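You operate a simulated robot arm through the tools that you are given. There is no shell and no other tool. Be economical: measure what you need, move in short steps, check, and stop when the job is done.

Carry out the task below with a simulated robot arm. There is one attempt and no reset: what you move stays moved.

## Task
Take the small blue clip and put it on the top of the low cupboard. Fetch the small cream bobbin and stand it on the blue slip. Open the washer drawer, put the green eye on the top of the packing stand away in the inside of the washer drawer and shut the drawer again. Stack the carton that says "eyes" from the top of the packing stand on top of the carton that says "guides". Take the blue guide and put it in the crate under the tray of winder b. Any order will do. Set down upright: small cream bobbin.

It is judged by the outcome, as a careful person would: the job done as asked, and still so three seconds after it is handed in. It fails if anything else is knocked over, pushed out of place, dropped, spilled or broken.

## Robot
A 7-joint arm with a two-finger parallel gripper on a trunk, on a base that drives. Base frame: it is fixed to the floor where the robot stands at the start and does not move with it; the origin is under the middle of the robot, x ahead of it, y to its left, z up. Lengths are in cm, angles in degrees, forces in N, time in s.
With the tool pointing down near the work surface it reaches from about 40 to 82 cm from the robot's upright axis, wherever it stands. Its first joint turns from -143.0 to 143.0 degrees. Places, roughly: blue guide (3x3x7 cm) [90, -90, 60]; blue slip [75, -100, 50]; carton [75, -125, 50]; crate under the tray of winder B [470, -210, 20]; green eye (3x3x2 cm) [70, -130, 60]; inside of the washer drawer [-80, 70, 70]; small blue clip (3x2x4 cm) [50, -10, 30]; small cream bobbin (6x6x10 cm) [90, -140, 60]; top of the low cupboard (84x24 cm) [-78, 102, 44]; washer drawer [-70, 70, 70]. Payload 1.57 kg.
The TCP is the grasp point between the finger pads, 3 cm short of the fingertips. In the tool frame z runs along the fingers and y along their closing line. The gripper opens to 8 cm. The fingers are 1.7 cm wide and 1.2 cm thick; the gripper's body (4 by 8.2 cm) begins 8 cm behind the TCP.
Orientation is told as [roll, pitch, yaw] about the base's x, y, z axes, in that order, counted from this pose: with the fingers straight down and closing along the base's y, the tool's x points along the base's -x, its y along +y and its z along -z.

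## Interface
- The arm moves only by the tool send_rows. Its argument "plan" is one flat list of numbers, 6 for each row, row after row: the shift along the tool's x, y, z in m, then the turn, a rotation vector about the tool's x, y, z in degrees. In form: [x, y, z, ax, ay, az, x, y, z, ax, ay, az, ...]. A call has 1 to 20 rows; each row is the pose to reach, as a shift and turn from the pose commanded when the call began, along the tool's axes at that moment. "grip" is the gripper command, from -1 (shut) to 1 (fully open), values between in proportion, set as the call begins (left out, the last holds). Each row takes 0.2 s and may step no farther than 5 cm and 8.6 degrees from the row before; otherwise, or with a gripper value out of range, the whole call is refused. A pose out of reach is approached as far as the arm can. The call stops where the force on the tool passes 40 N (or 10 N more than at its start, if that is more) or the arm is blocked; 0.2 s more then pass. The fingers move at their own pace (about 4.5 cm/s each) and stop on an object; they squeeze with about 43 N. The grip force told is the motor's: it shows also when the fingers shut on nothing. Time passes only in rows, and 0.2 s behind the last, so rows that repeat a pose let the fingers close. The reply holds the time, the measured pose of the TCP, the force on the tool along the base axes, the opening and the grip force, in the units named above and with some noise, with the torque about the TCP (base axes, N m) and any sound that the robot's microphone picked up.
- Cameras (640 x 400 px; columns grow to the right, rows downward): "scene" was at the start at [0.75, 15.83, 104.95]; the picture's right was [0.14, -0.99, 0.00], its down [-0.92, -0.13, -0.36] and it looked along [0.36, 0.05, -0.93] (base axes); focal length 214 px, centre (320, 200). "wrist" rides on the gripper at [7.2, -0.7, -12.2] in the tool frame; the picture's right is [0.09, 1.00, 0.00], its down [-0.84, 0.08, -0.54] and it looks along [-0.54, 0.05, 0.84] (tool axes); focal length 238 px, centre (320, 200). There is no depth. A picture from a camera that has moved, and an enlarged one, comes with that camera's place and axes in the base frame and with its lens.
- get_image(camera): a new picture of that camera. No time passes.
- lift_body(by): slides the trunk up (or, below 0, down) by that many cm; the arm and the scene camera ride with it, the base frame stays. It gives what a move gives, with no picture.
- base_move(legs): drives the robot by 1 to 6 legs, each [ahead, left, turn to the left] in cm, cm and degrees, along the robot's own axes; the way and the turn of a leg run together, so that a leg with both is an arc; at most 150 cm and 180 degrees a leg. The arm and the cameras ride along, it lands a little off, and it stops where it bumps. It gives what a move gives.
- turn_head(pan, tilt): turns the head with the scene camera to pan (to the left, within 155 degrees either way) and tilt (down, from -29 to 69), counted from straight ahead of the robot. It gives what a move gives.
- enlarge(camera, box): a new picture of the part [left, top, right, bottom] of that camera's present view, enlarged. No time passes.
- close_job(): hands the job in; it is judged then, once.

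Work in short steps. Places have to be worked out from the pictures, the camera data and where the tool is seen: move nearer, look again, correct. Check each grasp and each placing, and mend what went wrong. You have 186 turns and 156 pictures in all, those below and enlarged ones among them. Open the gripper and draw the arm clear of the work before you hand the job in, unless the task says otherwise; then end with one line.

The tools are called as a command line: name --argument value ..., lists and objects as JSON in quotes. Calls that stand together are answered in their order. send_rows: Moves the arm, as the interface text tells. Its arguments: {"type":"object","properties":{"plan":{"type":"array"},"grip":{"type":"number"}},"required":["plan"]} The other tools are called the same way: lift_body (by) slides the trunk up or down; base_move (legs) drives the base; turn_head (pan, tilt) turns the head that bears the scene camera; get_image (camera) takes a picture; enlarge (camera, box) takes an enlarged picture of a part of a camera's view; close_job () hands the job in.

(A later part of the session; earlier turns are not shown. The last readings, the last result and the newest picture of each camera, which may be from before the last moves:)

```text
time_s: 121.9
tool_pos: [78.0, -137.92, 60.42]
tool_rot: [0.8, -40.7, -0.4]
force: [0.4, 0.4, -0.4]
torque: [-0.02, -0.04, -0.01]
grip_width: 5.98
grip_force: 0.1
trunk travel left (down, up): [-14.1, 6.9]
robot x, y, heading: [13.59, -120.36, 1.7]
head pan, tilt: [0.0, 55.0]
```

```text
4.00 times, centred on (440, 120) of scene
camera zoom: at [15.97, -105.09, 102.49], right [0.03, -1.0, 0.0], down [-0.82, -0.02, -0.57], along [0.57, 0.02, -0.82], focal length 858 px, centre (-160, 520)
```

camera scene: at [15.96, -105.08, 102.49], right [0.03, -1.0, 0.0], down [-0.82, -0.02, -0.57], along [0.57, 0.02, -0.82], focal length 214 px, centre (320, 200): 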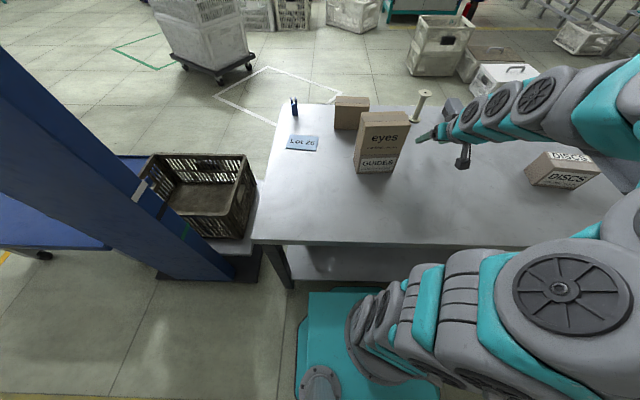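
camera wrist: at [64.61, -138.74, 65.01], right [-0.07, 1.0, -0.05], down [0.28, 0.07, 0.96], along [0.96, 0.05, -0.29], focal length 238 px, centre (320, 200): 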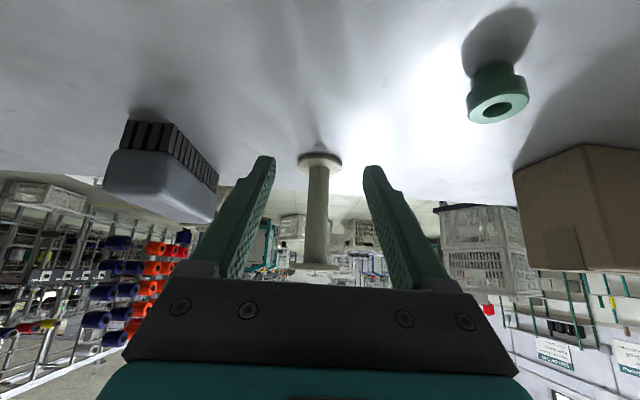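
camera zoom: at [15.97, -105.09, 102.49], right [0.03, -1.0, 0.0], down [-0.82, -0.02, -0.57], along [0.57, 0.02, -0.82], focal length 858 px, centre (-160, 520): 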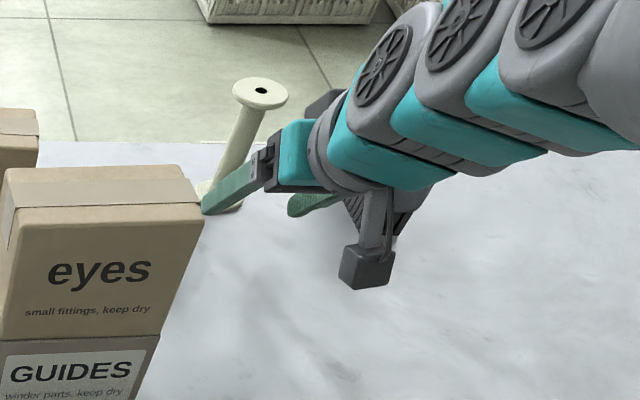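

The bobbin is centred, about 4 cm ahead. I advance 3.8 cm more and check.

send_rows --plan '[-0.015, 0, 0.0125, 0, 0, 0, -0.0288, 0, 0.0248, 0, 0, 0]'

get_image --camera "wrist"

enlarge --camera "scene" --box '[360, 70, 520, 170]'

```text
time_s: 122.5
tool_pos: [81.95, -137.97, 60.59]
tool_rot: [0.6, -40.8, -0.5]
force: [-0.5, 0.0, -0.5]
torque: [0.0, 0.0, -0.01]
grip_width: 6.0
grip_force: 0.0
trunk travel left (down, up): [-14.1, 6.9]
robot x, y, heading: [14.06, -120.17, 1.5]
head pan, tilt: [0.0, 55.0]
```

```text
83 pictures are left
camera wrist: at [68.5, -138.62, 65.07], right [-0.07, 1.0, -0.05], down [0.28, 0.07, 0.96], along [0.96, 0.05, -0.28], focal length 238 px, centre (320, 200)
```

wrist: 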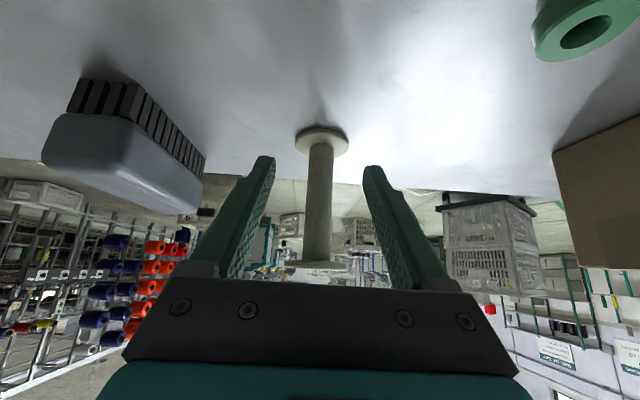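

```text
4.00 times, centred on (440, 120) of scene
camera zoom: at [15.97, -105.09, 102.49], right [0.03, -1.0, 0.0], down [-0.82, -0.02, -0.57], along [0.57, 0.02, -0.82], focal length 858 px, centre (-160, 520)
```

zoom: 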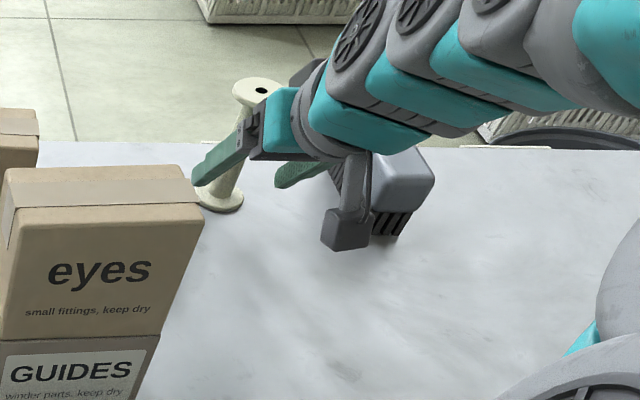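

Flange scale puts the bobbin axis at x≈84.4. I advance the last 2.2 cm and close.

send_rows --plan '[-0.0167, 0, 0.0143, 0, 0, 0]'

get_image --camera "wrist"

send_rows --plan '[0, 0, 0, 0, 0, 0, 0, 0, 0, 0, 0, 0, 0, 0, 0, 0, 0, 0, 0, 0, 0, 0, 0, 0]' --grip -1

get_image --camera "wrist"

```text
time_s: 122.9
tool_pos: [84.02, -137.86, 60.46]
tool_rot: [0.6, -40.5, -0.3]
force: [0.5, 0.2, 0.1]
torque: [-0.02, 0.02, 0.02]
grip_width: 5.98
grip_force: 0.0
trunk travel left (down, up): [-14.1, 6.9]
robot x, y, heading: [13.65, -119.67, 1.1]
head pan, tilt: [0.0, 55.0]
```

```text
81 pictures are left
camera wrist: at [70.6, -138.6, 65.01], right [-0.07, 1.0, -0.05], down [0.28, 0.07, 0.96], along [0.96, 0.05, -0.29], focal length 238 px, centre (320, 200)
```

wrist: 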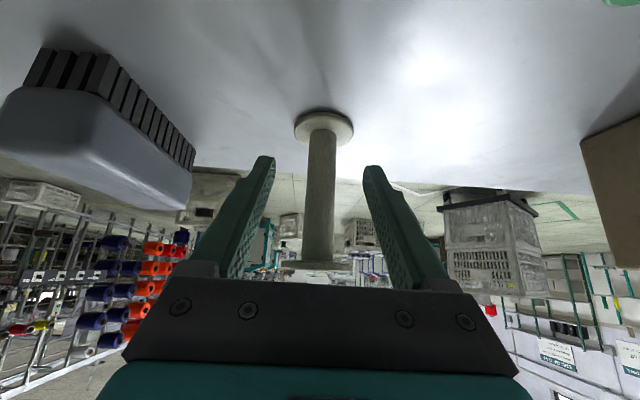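

```text
time_s: 123.9
tool_pos: [83.89, -137.84, 60.52]
tool_rot: [0.7, -40.6, -0.5]
force: [-1.0, 0.7, 2.5]
torque: [-0.03, -0.02, -0.01]
grip_width: 1.83
grip_force: 27.3
trunk travel left (down, up): [-14.1, 6.9]
robot x, y, heading: [13.9, -120.26, 1.6]
head pan, tilt: [0.0, 55.0]
```

```text
80 pictures are left
camera wrist: at [70.59, -138.62, 65.05], right [-0.07, 1.0, -0.05], down [0.28, 0.07, 0.96], along [0.96, 0.05, -0.29], focal length 238 px, centre (320, 200)
```

wrist: 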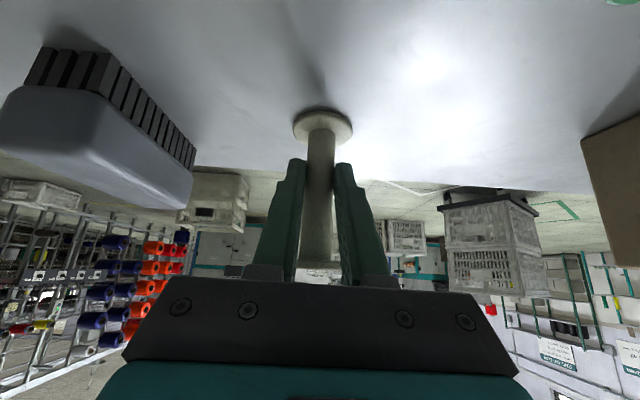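

The stem is gripped (1.83 cm) and the bobbin is upright. I lift 7 cm and draw it back level, then check.

send_rows --plan '[-0.023, 0, -0.0265, 0, 0, 0, -0.046, 0, -0.053, 0, 0, 0, -0.013, 0, -0.082, 0, 0, 0, 0.02, 0, -0.111, 0, 0, 0, 0.053, 0, -0.14, 0, 0, 0, 0.086, 0, -0.168, 0, 0, 0, 0.12, 0, -0.197, 0, 0, 0]'

get_image --camera "wrist"

get_image --camera "scene"

```text
time_s: 125.5
tool_pos: [62.03, -137.7, 67.77]
tool_rot: [0.6, -40.6, -0.3]
force: [0.3, -1.6, -0.1]
torque: [0.03, -0.03, -0.01]
grip_width: 1.82
grip_force: 32.6
trunk travel left (down, up): [-14.1, 6.9]
robot x, y, heading: [13.9, -120.32, 1.7]
head pan, tilt: [0.0, 55.0]
```

```text
79 pictures are left
camera wrist: at [48.65, -138.41, 72.21], right [-0.07, 1.0, -0.05], down [0.28, 0.07, 0.96], along [0.96, 0.05, -0.29], focal length 238 px, centre (320, 200)
```

wrist: 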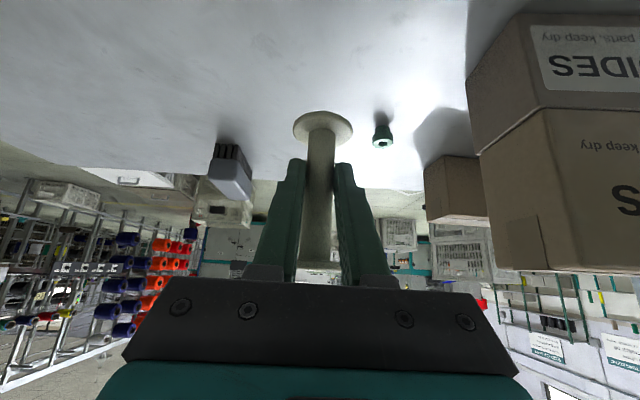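

```text
78 pictures are left
camera scene: at [15.96, -105.08, 102.49], right [0.03, -1.0, 0.0], down [-0.82, -0.02, -0.57], along [0.57, 0.02, -0.82], focal length 214 px, centre (320, 200)
```

scene: 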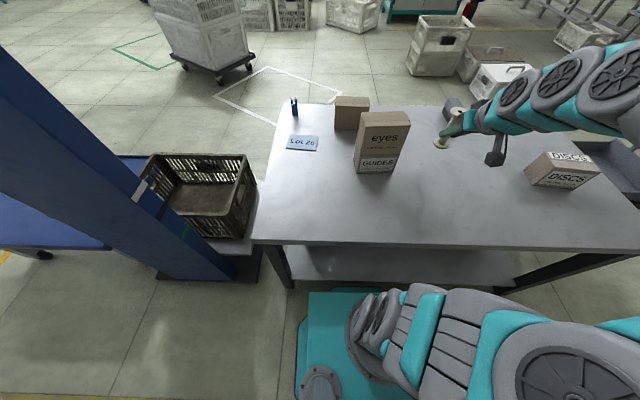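

The bobbin hangs upright. I back the base off, slide left to line up with the blue slip, and approach again.

base_move --legs '[[-24, 0, 0], [0, 40, 0], [0, 0, -1.5], [18, 0, 0]]'

get_image --camera "wrist"

turn_head --pan -15 --tilt 50

get_image --camera "scene"

```text
time_s: 130.8
tool_pos: [54.79, -100.0, 67.64]
tool_rot: [0.7, -40.6, -2.1]
force: [0.0, 0.3, -1.0]
torque: [0.04, 0.04, -0.03]
grip_width: 1.82
grip_force: 32.2
trunk travel left (down, up): [-14.1, 6.9]
robot x, y, heading: [7.34, -80.67, -0.2]
head pan, tilt: [0.0, 55.0]
```

```text
77 pictures are left
camera wrist: at [41.47, -100.22, 72.22], right [-0.04, 1.0, -0.05], down [0.28, 0.06, 0.96], along [0.96, 0.02, -0.29], focal length 238 px, centre (320, 200)
```

wrist: 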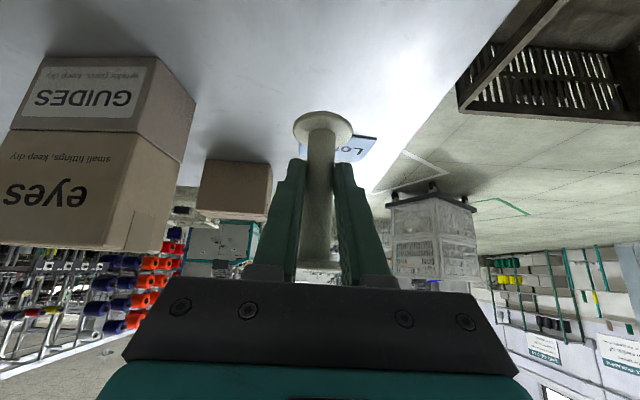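

```text
time_s: 131.6
tool_pos: [54.85, -99.92, 67.6]
tool_rot: [0.6, -40.6, -2.1]
force: [-0.1, 0.4, -0.9]
torque: [0.03, 0.01, -0.02]
grip_width: 1.8
grip_force: 32.4
trunk travel left (down, up): [-14.1, 6.9]
robot x, y, heading: [7.52, -80.64, -0.2]
head pan, tilt: [-15.0, 50.0]
```

```text
76 pictures are left
camera scene: at [10.01, -67.88, 103.14], right [-0.26, -0.97, 0.0], down [-0.74, 0.2, -0.64], along [0.62, -0.17, -0.77], focal length 214 px, centre (320, 200)
```

scene: 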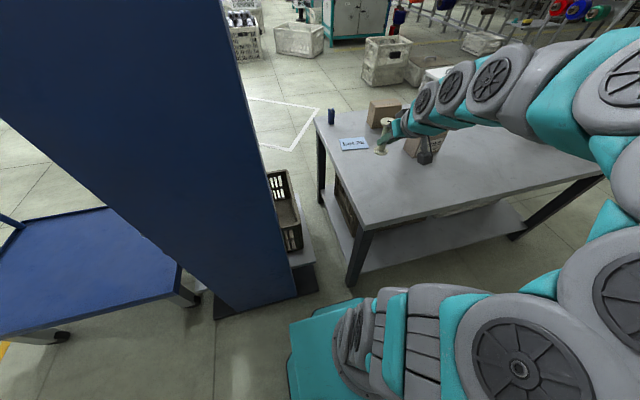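

enlarge --camera "scene" --box '[310, 90, 438, 170]'

```text
5.00 times, centred on (374, 130) of scene
camera zoom: at [10.01, -67.88, 103.14], right [-0.26, -0.97, 0.0], down [-0.74, 0.2, -0.64], along [0.62, -0.17, -0.77], focal length 1072 px, centre (50, 550)
```

zoom: 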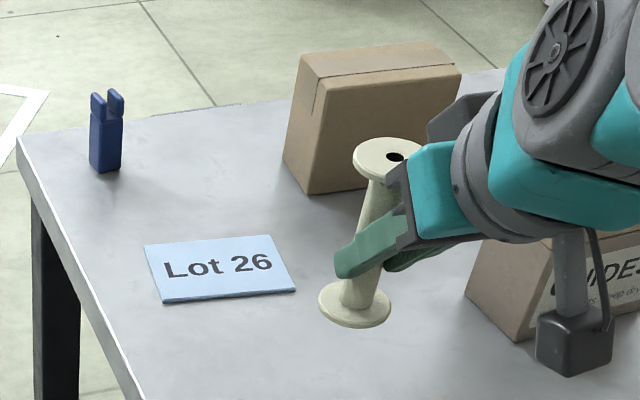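

The slip's corners give a centre ≈[70.4, -97.5]; relative to the bobbin I need about +15.2 in x, +1.6 in y. I move over it at the present height.

send_rows --plan '[-0.029, 0.005, 0.025, 0, 0, 0, -0.058, 0.01, 0.05, 0, 0, 0, -0.087, 0.016, 0.075, 0, 0, 0, -0.115, 0.021, 0.099, 0, 0, 0]'

enlarge --camera "scene" --box '[310, 90, 438, 170]'

get_image --camera "wrist"

```text
time_s: 132.6
tool_pos: [70.28, -98.39, 67.86]
tool_rot: [0.7, -40.7, -2.1]
force: [0.2, 0.1, 0.3]
torque: [-0.03, 0.02, -0.01]
grip_width: 1.8
grip_force: 32.6
trunk travel left (down, up): [-14.1, 6.9]
robot x, y, heading: [7.3, -80.98, -0.2]
head pan, tilt: [-15.0, 50.0]
```

```text
5.00 times, centred on (374, 130) of scene
camera zoom: at [10.02, -67.89, 103.14], right [-0.26, -0.97, 0.0], down [-0.74, 0.2, -0.64], along [0.62, -0.17, -0.77], focal length 1072 px, centre (50, 550)
```

zoom: 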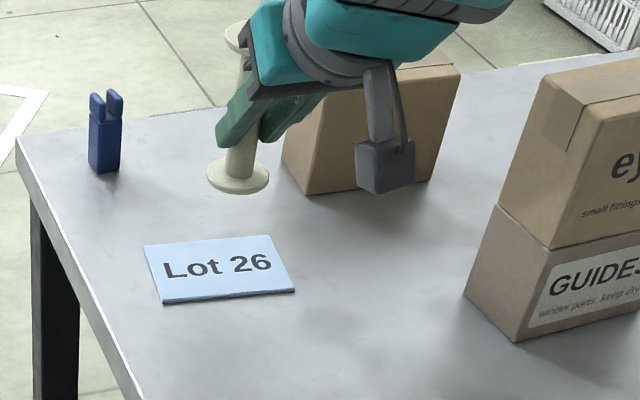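

```text
73 pictures are left
camera wrist: at [56.79, -98.67, 72.36], right [-0.04, 1.0, -0.05], down [0.28, 0.06, 0.96], along [0.96, 0.02, -0.29], focal length 238 px, centre (320, 200)
```

wrist: 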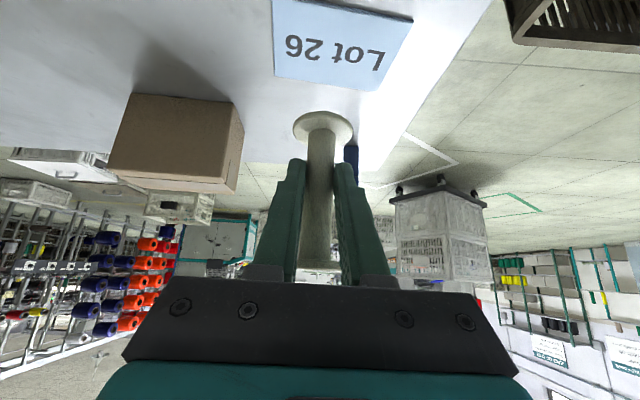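

Both cameras agree within 0.5 cm. I correct slightly and descend 6 cm.

send_rows --plan '[0.012, 0.003, 0.016, 0, 0, 0, 0.024, 0.005, 0.033, 0, 0, 0, 0.0354, 0.005, 0.0487, 0, 0, 0]'

enlarge --camera "scene" --box '[310, 90, 438, 170]'

```text
time_s: 133.4
tool_pos: [70.67, -97.69, 61.63]
tool_rot: [0.7, -40.7, -2.1]
force: [0.5, -0.6, -0.4]
torque: [0.02, 0.01, 0.02]
grip_width: 1.82
grip_force: 32.8
trunk travel left (down, up): [-14.1, 6.9]
robot x, y, heading: [7.27, -80.92, 0.1]
head pan, tilt: [-15.0, 50.0]
```

```text
5.00 times, centred on (374, 130) of scene
camera zoom: at [10.01, -67.89, 103.14], right [-0.26, -0.97, 0.0], down [-0.74, 0.2, -0.64], along [0.62, -0.17, -0.77], focal length 1072 px, centre (50, 550)
```

zoom: 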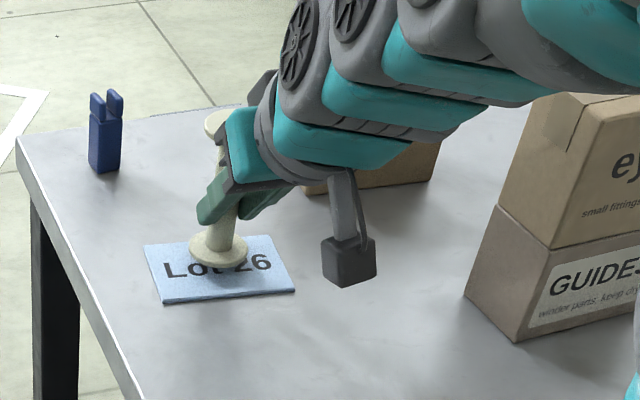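

send_rows --plan '[0.0033, 0, 0.0038, 0, 0, 0]'

send_rows --plan '[0.0016, 0, 0.0019, 0, 0, 0]'

send_rows --plan '[0.0016, 0, 0.0019, 0, 0, 0]'

```text
time_s: 133.8
tool_pos: [70.51, -97.85, 61.15]
tool_rot: [0.7, -40.7, -2.1]
force: [-0.6, -0.7, -0.6]
torque: [0.02, 0.01, -0.02]
grip_width: 1.8
grip_force: 33.0
trunk travel left (down, up): [-14.1, 6.9]
robot x, y, heading: [7.24, -80.68, -0.1]
head pan, tilt: [-15.0, 50.0]
```

```text
time_s: 134.2
tool_pos: [70.59, -97.86, 60.79]
tool_rot: [0.7, -40.7, -2.1]
force: [0.0, 0.0, -0.6]
torque: [0.0, 0.04, -0.03]
grip_width: 1.81
grip_force: 32.4
trunk travel left (down, up): [-14.1, 6.9]
robot x, y, heading: [7.28, -81.12, -0.1]
head pan, tilt: [-15.0, 50.0]
```

```text
time_s: 134.6
tool_pos: [70.7, -97.84, 60.84]
tool_rot: [0.6, -40.6, -2.1]
force: [-0.7, 0.0, 3.8]
torque: [-0.01, -0.02, 0.02]
grip_width: 1.81
grip_force: 33.1
trunk travel left (down, up): [-14.1, 6.9]
robot x, y, heading: [7.32, -81.08, -0.2]
head pan, tilt: [-15.0, 50.0]
```

Contact (≈4 N up) at z≈60.8. I open the gripper and check before withdrawing.

send_rows --plan '[0, 0, 0, 0, 0, 0, 0, 0, 0, 0, 0, 0, 0, 0, 0, 0, 0, 0]' --grip 0.6

get_image --camera "wrist"

enlarge --camera "scene" --box '[310, 90, 438, 170]'

```text
time_s: 135.4
tool_pos: [70.68, -97.92, 60.69]
tool_rot: [0.6, -40.6, -2.1]
force: [0.4, -0.2, 0.3]
torque: [-0.01, 0.02, 0.01]
grip_width: 6.43
grip_force: 0.0
trunk travel left (down, up): [-14.1, 6.9]
robot x, y, heading: [7.43, -81.01, 0.1]
head pan, tilt: [-15.0, 50.0]
```

```text
71 pictures are left
camera wrist: at [57.23, -98.13, 65.25], right [-0.04, 1.0, -0.05], down [0.28, 0.06, 0.96], along [0.96, 0.02, -0.29], focal length 238 px, centre (320, 200)
```

wrist: 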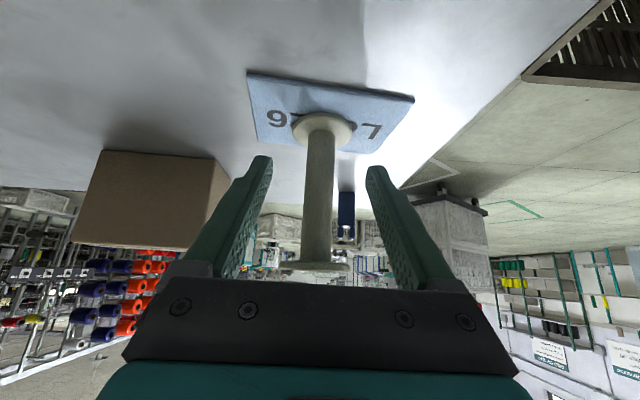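

```text
5.00 times, centred on (374, 130) of scene
camera zoom: at [10.01, -67.89, 103.14], right [-0.26, -0.97, 0.0], down [-0.74, 0.2, -0.64], along [0.62, -0.17, -0.77], focal length 1072 px, centre (50, 550)
```

zoom: 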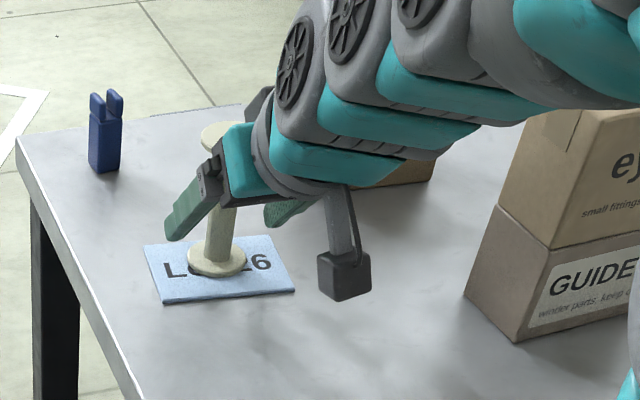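

The bobbin stands upright in the middle of the slip. I withdraw level and straight back.

send_rows --plan '[0.02, 0, -0.0173, 0, 0, 0, 0.045, 0, -0.039, 0, 0, 0, 0.075, 0, -0.065, 0, 0, 0, 0.114, 0, -0.098, 0, 0, 0]'

get_image --camera "wrist"

enlarge --camera "scene" --box '[310, 70, 470, 170]'

```text
refused: row 4 steps farther than a row can; nothing moved
```

```text
69 pictures are left
camera wrist: at [57.23, -98.13, 65.25], right [-0.04, 1.0, -0.05], down [0.28, 0.06, 0.96], along [0.96, 0.02, -0.29], focal length 238 px, centre (320, 200)
```

wrist: 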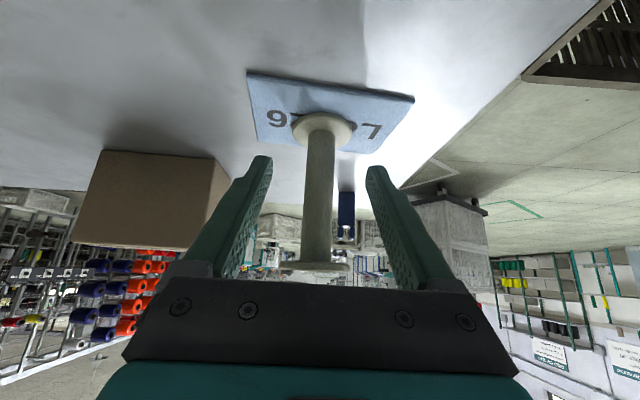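

```text
4.00 times, centred on (390, 120) of scene
camera zoom: at [10.01, -67.89, 103.14], right [-0.26, -0.97, 0.0], down [-0.74, 0.2, -0.64], along [0.62, -0.17, -0.77], focal length 858 px, centre (40, 520)
```

zoom: 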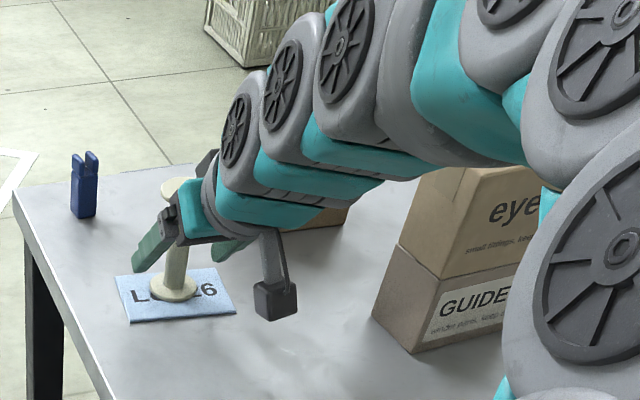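

One step was slightly too long; I repeat with smaller steps, opening a little more.

send_rows --plan '[0.019, 0, -0.0164, 0, 0, 0, 0.045, 0, -0.0388, 0, 0, 0, 0.07, 0, -0.0604, 0, 0, 0, 0.095, 0, -0.082, 0, 0, 0, 0.12, 0, -0.1035, 0, 0, 0]'

get_image --camera "wrist"

enlarge --camera "scene" --box '[310, 70, 470, 170]'

```text
time_s: 136.6
tool_pos: [54.67, -97.39, 60.79]
tool_rot: [0.7, -40.6, -2.0]
force: [-0.6, -0.2, -0.6]
torque: [0.04, -0.05, -0.02]
grip_width: 6.38
grip_force: 0.0
trunk travel left (down, up): [-14.1, 6.9]
robot x, y, heading: [7.16, -81.11, -0.1]
head pan, tilt: [-15.0, 50.0]
```

```text
67 pictures are left
camera wrist: at [41.28, -97.73, 65.32], right [-0.04, 1.0, -0.05], down [0.28, 0.06, 0.96], along [0.96, 0.02, -0.28], focal length 238 px, centre (320, 200)
```

wrist: 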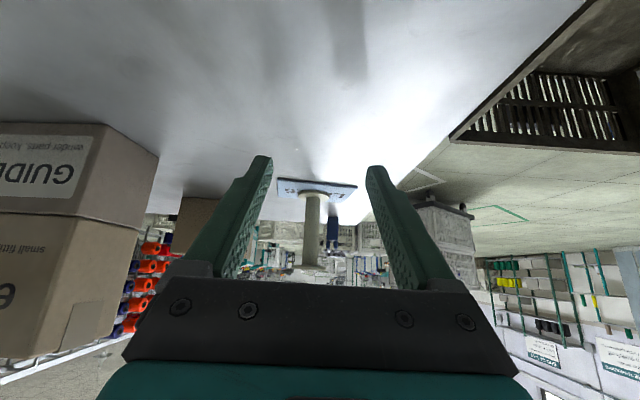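

```text
4.00 times, centred on (390, 120) of scene
camera zoom: at [10.0, -67.88, 103.14], right [-0.26, -0.97, 0.0], down [-0.74, 0.2, -0.64], along [0.62, -0.17, -0.77], focal length 858 px, centre (40, 520)
```

zoom: 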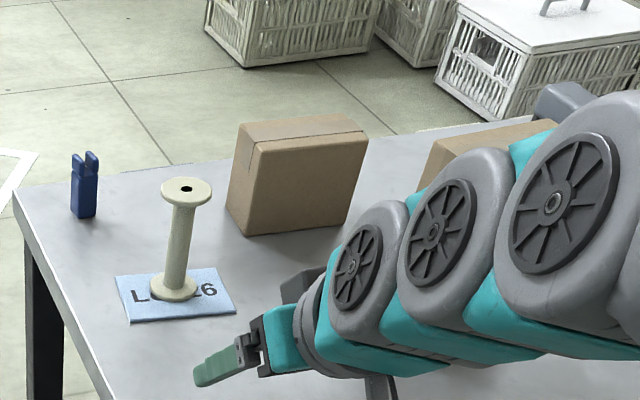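

The bobbin is done. Next is the green eye at ≈[74, -129.7]. I back away, bring the tool vertical and raise it, then slide to the right and approach again.

base_move --legs '[[-20, 0, 0]]'

send_rows --plan '[-0.02, 0, -0.025, 0, 8, 0, -0.045, 0, -0.055, 0, 16, 0, -0.065, 0, -0.085, 0, 24, 0, -0.085, 0, -0.11, 0, 32, 0, -0.1, 0, -0.125, 0, 40.6, 0]'

base_move --legs '[[0, -54, 0], [20, 0, 0]]'

turn_head --pan 0 --tilt 50

get_image --camera "wrist"

get_image --camera "scene"

```text
time_s: 138.2
tool_pos: [34.73, -97.32, 60.73]
tool_rot: [0.6, -40.7, -2.0]
force: [-0.3, -0.3, -0.7]
torque: [-0.02, 0.0, -0.01]
grip_width: 6.42
grip_force: 0.1
trunk travel left (down, up): [-14.1, 6.9]
robot x, y, heading: [-12.59, -80.7, -0.1]
head pan, tilt: [-15.0, 50.0]
```

```text
time_s: 139.4
tool_pos: [34.21, -97.45, 76.76]
tool_rot: [0.6, 0.1, -1.6]
force: [-0.2, 0.5, -0.3]
torque: [0.02, 0.0, 0.02]
grip_width: 6.41
grip_force: 0.1
trunk travel left (down, up): [-14.1, 6.9]
robot x, y, heading: [-12.65, -80.67, -0.2]
head pan, tilt: [-15.0, 50.0]
```

```text
time_s: 143.7
tool_pos: [54.17, -151.47, 76.54]
tool_rot: [0.5, 0.0, -1.3]
force: [0.1, 0.0, -0.3]
torque: [-0.01, -0.03, 0.0]
grip_width: 6.4
grip_force: 0.0
trunk travel left (down, up): [-14.1, 6.9]
robot x, y, heading: [7.12, -135.23, -0.1]
head pan, tilt: [-15.0, 50.0]
```

```text
time_s: 144.5
tool_pos: [54.19, -151.61, 76.7]
tool_rot: [0.6, -0.1, -1.4]
force: [-0.2, 0.6, -0.1]
torque: [0.01, 0.02, -0.02]
grip_width: 6.4
grip_force: 0.1
trunk travel left (down, up): [-14.1, 6.9]
robot x, y, heading: [7.42, -134.78, 0.3]
head pan, tilt: [0.0, 50.0]
```

```text
65 pictures are left
camera wrist: at [46.97, -152.08, 88.82], right [-0.07, 1.0, 0.01], down [0.84, 0.05, 0.54], along [0.54, 0.04, -0.84], focal length 238 px, centre (320, 200)
```

wrist: 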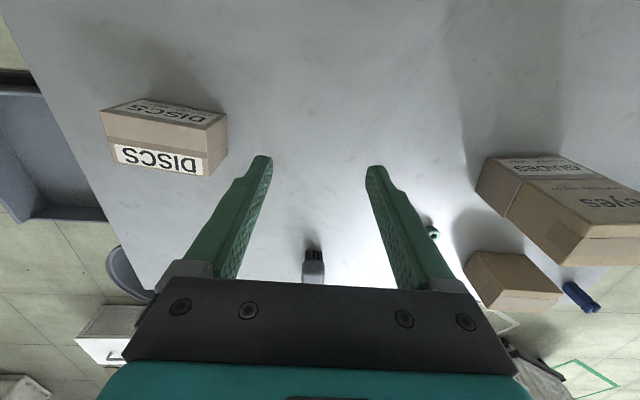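

```text
64 pictures are left
camera scene: at [10.14, -120.01, 103.14], right [0.0, -1.0, 0.0], down [-0.77, 0.0, -0.64], along [0.64, 0.0, -0.77], focal length 214 px, centre (320, 200)
```

scene: 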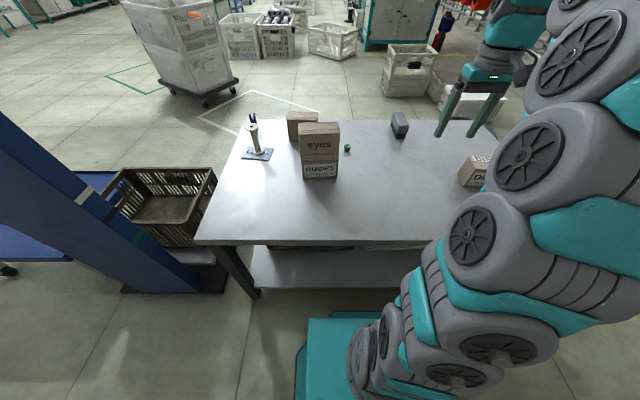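

The eye is near [73, -129.9]. I move the vertical tool over it at z≈68 and look down.

send_rows --plan '[-0.026, 0.0314, 0.0123, 0, 0, 0, -0.052, 0.0627, 0.0246, 0, 0, 0, -0.078, 0.094, 0.0369, 0, 0, 0, -0.105, 0.1254, 0.0491, 0, 0, 0, -0.131, 0.1568, 0.0614, 0, 0, 0, -0.157, 0.188, 0.0737, 0, 0, 0, -0.183, 0.2195, 0.086, 0, 0, 0]' --grip 0.3

get_image --camera "wrist"

get_image --camera "scene"

```text
time_s: 146.1
tool_pos: [73.16, -130.08, 68.4]
tool_rot: [0.5, -0.2, -1.3]
force: [-0.6, 0.0, 0.6]
torque: [0.02, 0.01, -0.01]
grip_width: 5.22
grip_force: 0.1
trunk travel left (down, up): [-14.1, 6.9]
robot x, y, heading: [7.54, -135.08, 0.2]
head pan, tilt: [0.0, 50.0]
```

```text
63 pictures are left
camera wrist: at [66.04, -130.6, 80.51], right [-0.07, 1.0, 0.01], down [0.84, 0.05, 0.54], along [0.54, 0.04, -0.84], focal length 238 px, centre (320, 200)
```

wrist: 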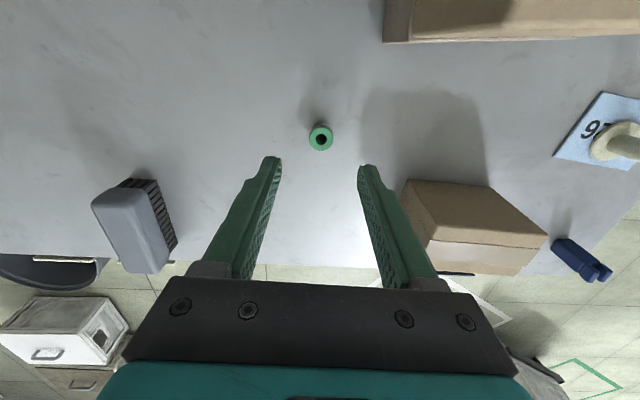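

```text
62 pictures are left
camera scene: at [10.14, -120.0, 103.14], right [0.0, -1.0, 0.0], down [-0.77, 0.0, -0.64], along [0.64, 0.0, -0.77], focal length 214 px, centre (320, 200)
```

scene: 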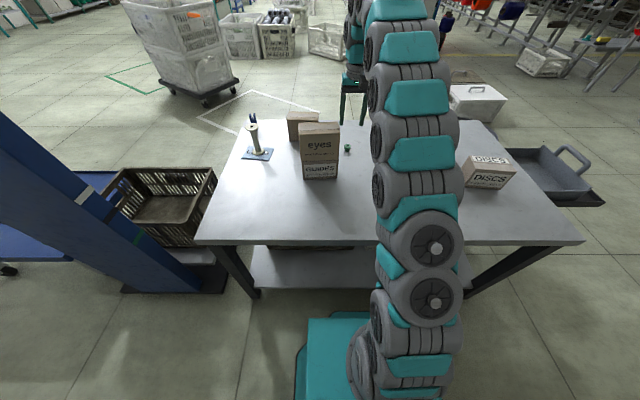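

Eye is 0.4 cm ahead of the TCP. I correct and descend to z≈60, then check.

send_rows --plan '[-0.004, 0, 0.03, 0, 0, 0, -0.004, 0, 0.06, 0, 0, 0, -0.004, 0, 0.083, 0, 0, 0]'

enlarge --camera "wrist" --box '[200, 100, 440, 250]'

```text
time_s: 146.9
tool_pos: [73.39, -129.86, 59.88]
tool_rot: [0.6, 0.0, -1.4]
force: [0.2, -0.5, 0.6]
torque: [-0.04, -0.01, -0.02]
grip_width: 5.19
grip_force: 0.1
trunk travel left (down, up): [-14.1, 6.9]
robot x, y, heading: [7.04, -135.19, -0.0]
head pan, tilt: [0.0, 50.0]
```

```text
2.67 times, centred on (320, 175) of wrist
camera zoom: at [66.26, -130.44, 72.02], right [-0.07, 1.0, 0.01], down [0.84, 0.05, 0.54], along [0.54, 0.04, -0.84], focal length 636 px, centre (320, 267)
```

zoom: 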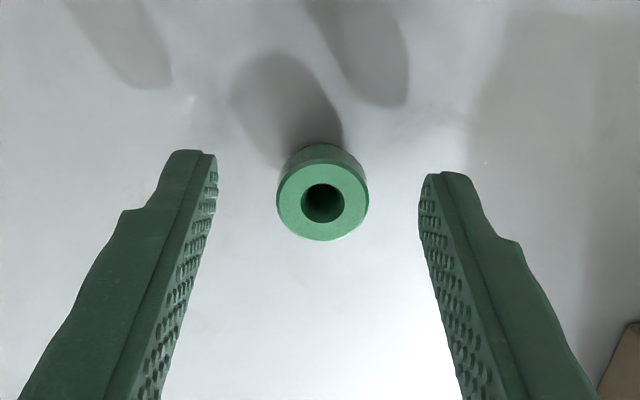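

Centred. I go 0.6 cm lower and close.

send_rows --plan '[0, 0, 0.006, 0, 0, 0]'

send_rows --plan '[0, 0, 0, 0, 0, 0, 0, 0, 0, 0, 0, 0, 0, 0, 0, 0, 0, 0, 0, 0, 0, 0, 0, 0]' --grip -1

send_rows --plan '[0, 0, -0.04, 0, 0, 0, 0, 0, -0.08, 0, 0, 0, 0, 0, -0.1, 0, 0, 0]'

enlarge --camera "wrist" --box '[200, 100, 440, 250]'

```text
time_s: 147.3
tool_pos: [73.5, -129.79, 59.38]
tool_rot: [0.5, -0.2, -1.4]
force: [0.1, -0.2, -0.4]
torque: [0.01, -0.02, -0.02]
grip_width: 5.2
grip_force: 0.1
trunk travel left (down, up): [-14.1, 6.9]
robot x, y, heading: [7.48, -134.86, 0.2]
head pan, tilt: [0.0, 50.0]
```

```text
time_s: 148.3
tool_pos: [73.52, -129.82, 59.29]
tool_rot: [0.5, 0.0, -1.4]
force: [-0.1, 0.2, 0.2]
torque: [0.02, -0.03, 0.01]
grip_width: 2.21
grip_force: 33.7
trunk travel left (down, up): [-14.1, 6.9]
robot x, y, heading: [7.36, -135.12, 0.1]
head pan, tilt: [0.0, 50.0]
```

```text
time_s: 149.1
tool_pos: [73.5, -130.02, 69.34]
tool_rot: [0.5, 0.1, -1.4]
force: [0.2, 0.6, 0.7]
torque: [-0.02, 0.03, 0.02]
grip_width: 2.24
grip_force: 35.2
trunk travel left (down, up): [-14.1, 6.9]
robot x, y, heading: [6.85, -135.04, 0.0]
head pan, tilt: [0.0, 50.0]
```

```text
2.67 times, centred on (320, 175) of wrist
camera zoom: at [66.31, -130.59, 81.6], right [-0.07, 1.0, 0.01], down [0.84, 0.05, 0.54], along [0.54, 0.04, -0.84], focal length 636 px, centre (320, 267)
```

zoom: 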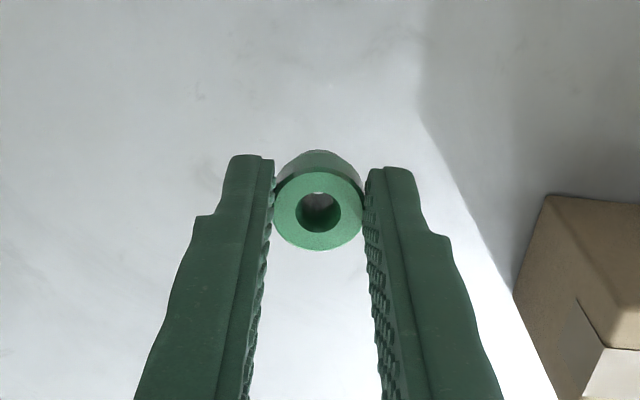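

The eye is held. I retrace to the tucked pose, raise the trunk, and start driving back toward the bench.

send_rows --plan '[0.028, -0.031, -0.008, 0, 0, 0, 0.056, -0.062, -0.016, 0, 0, 0, 0.084, -0.093, -0.024, 0, 0, 0, 0.112, -0.124, -0.032, 0, 0, 0, 0.14, -0.155, -0.04, 0, 0, 0, 0.168, -0.186, -0.05, 0, 0, 0, 0.196, -0.21, -0.06, 0, 0, 0]'

lift_body --by 6.5

base_move --legs '[[-11, 0, 0], [0, 0, 90], [90, 0, 0]]'

get_image --camera "scene"

```text
time_s: 150.7
tool_pos: [53.37, -150.56, 75.08]
tool_rot: [0.4, 0.0, -1.5]
force: [0.0, 0.6, -0.1]
torque: [0.02, 0.01, 0.0]
grip_width: 2.24
grip_force: 35.0
trunk travel left (down, up): [-14.1, 6.9]
robot x, y, heading: [7.14, -135.32, 0.1]
head pan, tilt: [0.0, 50.0]
```

```text
time_s: 151.7
tool_pos: [53.41, -150.45, 81.5]
tool_rot: [0.4, 0.0, -1.4]
force: [0.1, -0.4, -0.2]
torque: [0.0, 0.0, 0.01]
grip_width: 2.26
grip_force: 35.3
trunk travel left (down, up): [-20.6, 0.4]
robot x, y, heading: [6.99, -135.21, 0.1]
head pan, tilt: [0.0, 50.0]
```

```text
time_s: 161.1
tool_pos: [7.66, 0.77, 81.74]
tool_rot: [0.6, -0.1, 90.6]
force: [0.7, 0.5, -0.6]
torque: [-0.04, 0.01, 0.0]
grip_width: 2.27
grip_force: 35.4
trunk travel left (down, up): [-20.6, 0.4]
robot x, y, heading: [-6.21, -45.82, 92.0]
head pan, tilt: [0.0, 50.0]
```

```text
59 pictures are left
camera scene: at [-20.98, -43.73, 109.64], right [1.0, 0.04, 0.0], down [0.03, -0.77, -0.64], along [-0.02, 0.64, -0.77], focal length 214 px, centre (320, 200)
```

scene: 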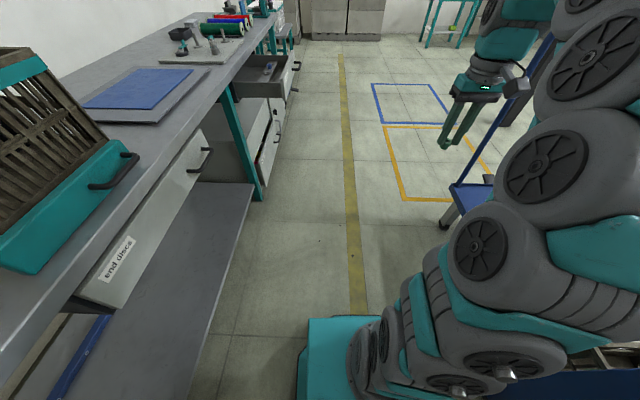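

The aisle is clear and the drawer is open. I drive on to y≈52 and turn to face the bench.

base_move --legs '[[0, -4, -2], [98, 0, 0], [0, 0, 90]]'

turn_head --pan -10 --tilt 50

get_image --camera "scene"

get_image --camera "wrist"

```text
time_s: 170.5
tool_pos: [-48.98, 68.4, 81.53]
tool_rot: [0.4, -0.1, 178.3]
force: [0.3, 0.7, 0.1]
torque: [0.02, -0.03, 0.0]
grip_width: 2.25
grip_force: 35.1
trunk travel left (down, up): [-20.6, 0.4]
robot x, y, heading: [-2.54, 52.46, 179.6]
head pan, tilt: [0.0, 50.0]
```

```text
time_s: 171.2
tool_pos: [-48.81, 68.3, 81.62]
tool_rot: [0.5, 0.1, 178.2]
force: [-0.3, 0.2, 1.0]
torque: [0.01, 0.01, 0.0]
grip_width: 2.28
grip_force: 34.9
trunk travel left (down, up): [-20.6, 0.4]
robot x, y, heading: [-2.51, 52.91, 180.1]
head pan, tilt: [-10.0, 50.0]
```

```text
58 pictures are left
camera scene: at [-5.2, 39.05, 109.64], right [0.18, 0.98, 0.0], down [0.75, -0.14, -0.64], along [-0.63, 0.11, -0.77], focal length 214 px, centre (320, 200)
```

scene: 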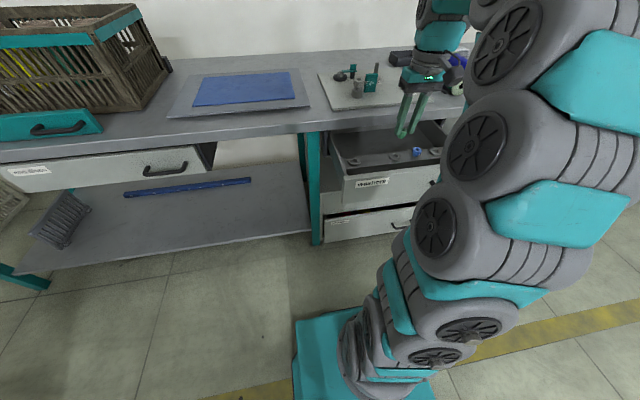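

```text
57 pictures are left
camera wrist: at [-41.67, 68.94, 93.81], right [0.06, -1.0, 0.01], down [-0.84, -0.05, 0.54], along [-0.54, -0.04, -0.84], focal length 238 px, centre (320, 200)
```

wrist: 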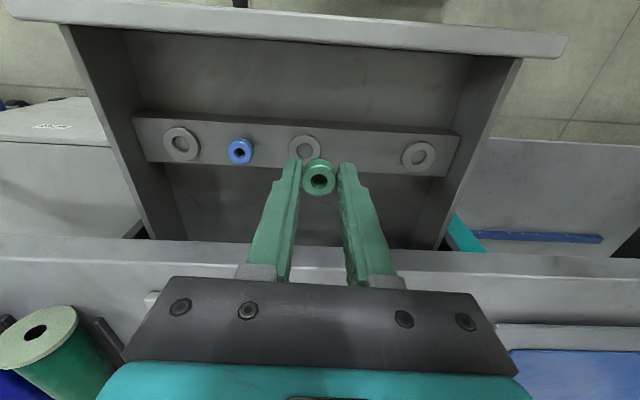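

The drawer holds a slotted board with a blue eye; the front compartment (x≈-45) is free. I move over it and lower to z≈71.

send_rows --plan '[0.038, 0, 0, 0, 0, 0, 0.038, 0, 0.035, 0, 0, 0, 0.038, 0, 0.07, 0, 0, 0, 0.038, 0, 0.105, 0, 0, 0]'

get_image --camera "wrist"

enlarge --camera "scene" --box '[310, 70, 470, 200]'

```text
time_s: 172.2
tool_pos: [-45.14, 67.98, 71.24]
tool_rot: [0.6, -0.1, 178.2]
force: [-0.3, 0.2, -1.0]
torque: [0.0, -0.02, 0.0]
grip_width: 2.3
grip_force: 35.5
trunk travel left (down, up): [-20.6, 0.4]
robot x, y, heading: [-2.86, 52.94, 179.8]
head pan, tilt: [-10.0, 50.0]
```

```text
56 pictures are left
camera wrist: at [-37.92, 68.56, 83.28], right [0.06, -1.0, 0.01], down [-0.84, -0.05, 0.54], along [-0.54, -0.04, -0.84], focal length 238 px, centre (320, 200)
```

wrist: 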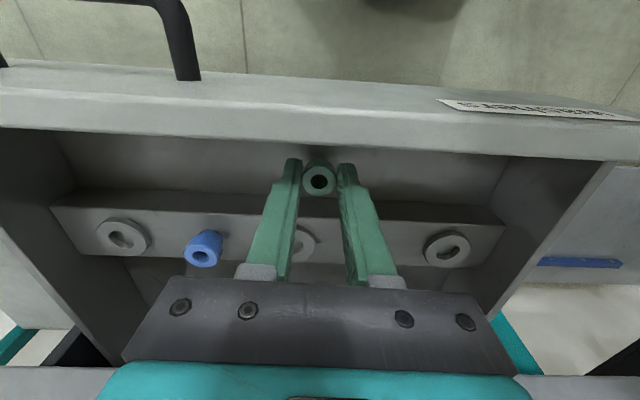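

```text
3.08 times, centred on (390, 135) of scene
camera zoom: at [-5.2, 39.06, 109.64], right [0.18, 0.98, 0.0], down [0.75, -0.14, -0.64], along [-0.63, 0.11, -0.77], focal length 660 px, centre (105, 400)
```

zoom: 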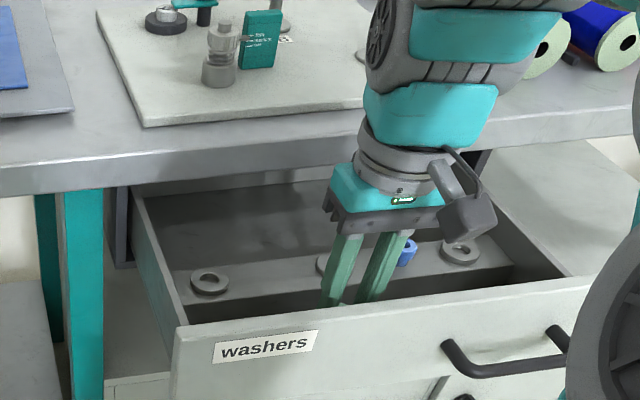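

The eye is in the free front compartment. I shift 0.5 cm toward the front and lower gently to contact.

send_rows --plan '[0.005, 0, 0.008, 0, 0, 0, 0.005, 0, 0.014, 0, 0, 0, 0.005, 0, 0.018, 0, 0, 0]'

send_rows --plan '[0, 0, 0.003, 0, 0, 0, 0, 0, 0.005, 0, 0, 0]'

send_rows --plan '[0, 0, 0.003, 0, 0, 0, 0, 0, 0.005, 0, 0, 0]'

```text
time_s: 173.0
tool_pos: [-44.64, 67.97, 69.43]
tool_rot: [0.5, -0.1, 178.2]
force: [-1.2, -9.9, 26.8]
torque: [-0.26, 0.2, 0.07]
grip_width: 2.28
grip_force: 35.7
trunk travel left (down, up): [-20.6, 0.4]
robot x, y, heading: [-2.76, 52.64, 179.5]
head pan, tilt: [-10.0, 50.0]
```

```text
time_s: 173.6
tool_pos: [-44.59, 68.07, 68.95]
tool_rot: [0.5, -0.2, 178.2]
force: [1.0, -7.0, 39.5]
torque: [0.13, 0.0, 0.05]
grip_width: 2.29
grip_force: 35.4
trunk travel left (down, up): [-20.6, 0.4]
robot x, y, heading: [-2.86, 52.8, 179.7]
head pan, tilt: [-10.0, 50.0]
```

```text
time_s: 173.9
tool_pos: [-44.7, 68.04, 69.01]
tool_rot: [0.4, -0.7, 178.2]
force: [0.3, -3.6, 24.0]
torque: [0.12, -0.05, -0.09]
grip_width: 2.26
grip_force: 35.7
trunk travel left (down, up): [-20.6, 0.4]
robot x, y, heading: [-3.07, 52.6, 179.8]
head pan, tilt: [-10.0, 50.0]
stopped in row 1: the force on the tool passed its limit at 55 N (the readings are from after the stop); the commanded pose is now the measured one
```

It rests on the drawer floor. I release, lift out and check.

send_rows --plan '[0, 0, -0.003, 0, 0, 0, 0, 0, -0.003, 0, 0, 0]' --grip -0.1

send_rows --plan '[0, 0, -0.04, 0, 0, 0, 0, 0, -0.08, 0, 0, 0, 0, 0, -0.12, 0, 0, 0]'

get_image --camera "wrist"

```text
time_s: 174.5
tool_pos: [-44.59, 68.16, 69.12]
tool_rot: [0.4, -0.2, 178.2]
force: [0.0, 0.0, 0.2]
torque: [-0.03, -0.01, -0.01]
grip_width: 3.62
grip_force: 0.1
trunk travel left (down, up): [-20.6, 0.4]
robot x, y, heading: [-2.49, 52.77, 179.6]
head pan, tilt: [-10.0, 50.0]
```

```text
time_s: 175.3
tool_pos: [-44.68, 68.28, 81.25]
tool_rot: [0.4, -0.3, 178.2]
force: [0.1, 0.2, 0.2]
torque: [-0.02, -0.02, 0.0]
grip_width: 3.58
grip_force: 0.1
trunk travel left (down, up): [-20.6, 0.4]
robot x, y, heading: [-3.1, 52.23, 179.7]
head pan, tilt: [-10.0, 50.0]
```

```text
54 pictures are left
camera wrist: at [-37.46, 68.88, 93.33], right [0.06, -1.0, 0.01], down [-0.84, -0.05, 0.55], along [-0.55, -0.04, -0.84], focal length 238 px, centre (320, 200)
```

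wrist: 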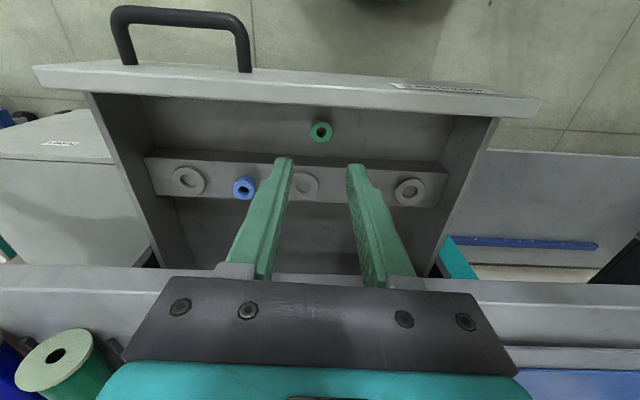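

The green eye lies in the drawer. Now I back off, close the gripper and tilt it forward to push the drawer shut at its middle (y≈68, left of the handle).

base_move --legs '[[-21, 0, 0]]'

send_rows --plan '[0, 0, 0.02, 0, -8, 0, 0, 0, 0.045, 0, -16, 0, 0, 0, 0.07, 0, -24, 0, 0, 0, 0.095, 0, -32, 0, 0, 0, 0.12, 0, -40, 0]' --grip -1

get_image --camera "wrist"

```text
time_s: 176.9
tool_pos: [-24.22, 68.15, 81.23]
tool_rot: [0.4, -0.2, 178.3]
force: [0.4, 0.5, -0.4]
torque: [0.02, -0.01, -0.01]
grip_width: 3.58
grip_force: 0.0
trunk travel left (down, up): [-20.6, 0.4]
robot x, y, heading: [18.0, 52.34, -180.3]
head pan, tilt: [-10.0, 50.0]
```

```text
time_s: 178.2
tool_pos: [-24.16, 67.89, 69.02]
tool_rot: [0.6, -40.4, 178.1]
force: [0.1, -0.6, 0.9]
torque: [-0.03, 0.0, 0.03]
grip_width: 0.02
grip_force: 21.1
trunk travel left (down, up): [-20.6, 0.4]
robot x, y, heading: [18.45, 52.55, -180.0]
head pan, tilt: [-10.0, 50.0]
```

```text
53 pictures are left
camera wrist: at [-10.73, 68.27, 73.77], right [0.04, -1.0, -0.05], down [-0.29, -0.06, 0.96], along [-0.96, -0.03, -0.29], focal length 238 px, centre (320, 200)
```

wrist: 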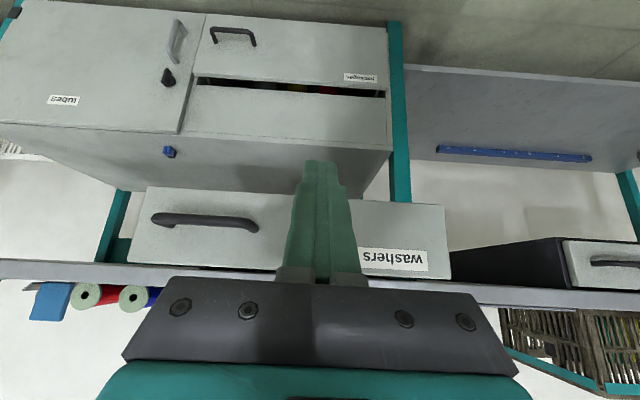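

I advance 32 cm level, pushing the drawer home; the force limit guards the end stop.

send_rows --plan '[-0.0228, 0, 0.0194, 0, 0, 0, -0.0456, 0, 0.0389, 0, 0, 0, -0.0685, 0, 0.0583, 0, 0, 0, -0.0913, 0, 0.0778, 0, 0, 0, -0.1065, 0, 0.0907, 0, 0, 0, -0.1218, 0, 0.1037, 0, 0, 0, -0.137, 0, 0.1166, 0, 0, 0, -0.1522, 0, 0.1296, 0, 0, 0, -0.1674, 0, 0.1426, 0, 0, 0, -0.1826, 0, 0.1555, 0, 0, 0, -0.1979, 0, 0.1685, 0, 0, 0, -0.2131, 0, 0.1814, 0, 0, 0, -0.2283, 0, 0.1944, 0, 0, 0, -0.2397, 0, 0.2041, 0, 0, 0]'

get_image --camera "scene"

```text
time_s: 181.2
tool_pos: [-55.73, 69.01, 69.06]
tool_rot: [0.5, -40.3, 178.1]
force: [0.3, 0.7, -0.3]
torque: [-0.01, -0.01, -0.02]
grip_width: 0.0
grip_force: 21.4
trunk travel left (down, up): [-20.6, 0.4]
robot x, y, heading: [17.79, 52.84, -180.2]
head pan, tilt: [-10.0, 50.0]
```

```text
52 pictures are left
camera scene: at [15.5, 39.01, 109.64], right [0.17, 0.98, 0.0], down [0.75, -0.13, -0.64], along [-0.63, 0.11, -0.77], focal length 214 px, centre (320, 200)
```

scene: 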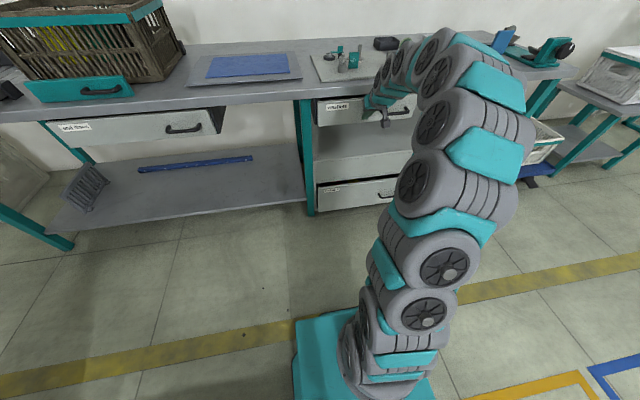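

send_rows --plan '[-0.0046, 0, 0.0039, 0, 0, 0, -0.0091, 0, 0.0078, 0, 0, 0, -0.0137, 0, 0.0117, 0, 0, 0, -0.0183, 0, 0.0156, 0, 0, 0]'

enlarge --camera "scene" --box '[290, 70, 450, 170]'

```text
time_s: 182.0
tool_pos: [-57.03, 68.94, 69.03]
tool_rot: [0.6, -39.9, 178.2]
force: [16.8, -1.5, 7.1]
torque: [-0.1, -0.07, 0.07]
grip_width: 0.01
grip_force: 21.2
trunk travel left (down, up): [-20.6, 0.4]
robot x, y, heading: [17.89, 52.73, -180.1]
head pan, tilt: [-10.0, 50.0]
stopped in row 4: the force on the tool passed its limit at 52 N (the readings are from after the stop); the commanded pose is now the measured one
```

```text
4.00 times, centred on (370, 120) of scene
camera zoom: at [15.65, 38.99, 109.66], right [0.17, 0.98, 0.0], down [0.75, -0.13, -0.64], along [-0.63, 0.11, -0.77], focal length 858 px, centre (120, 520)
```

zoom: 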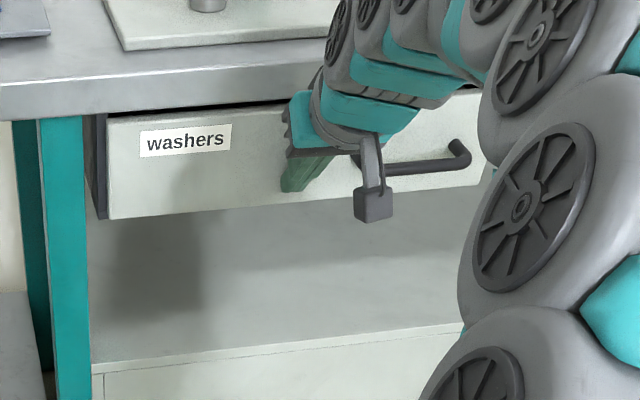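

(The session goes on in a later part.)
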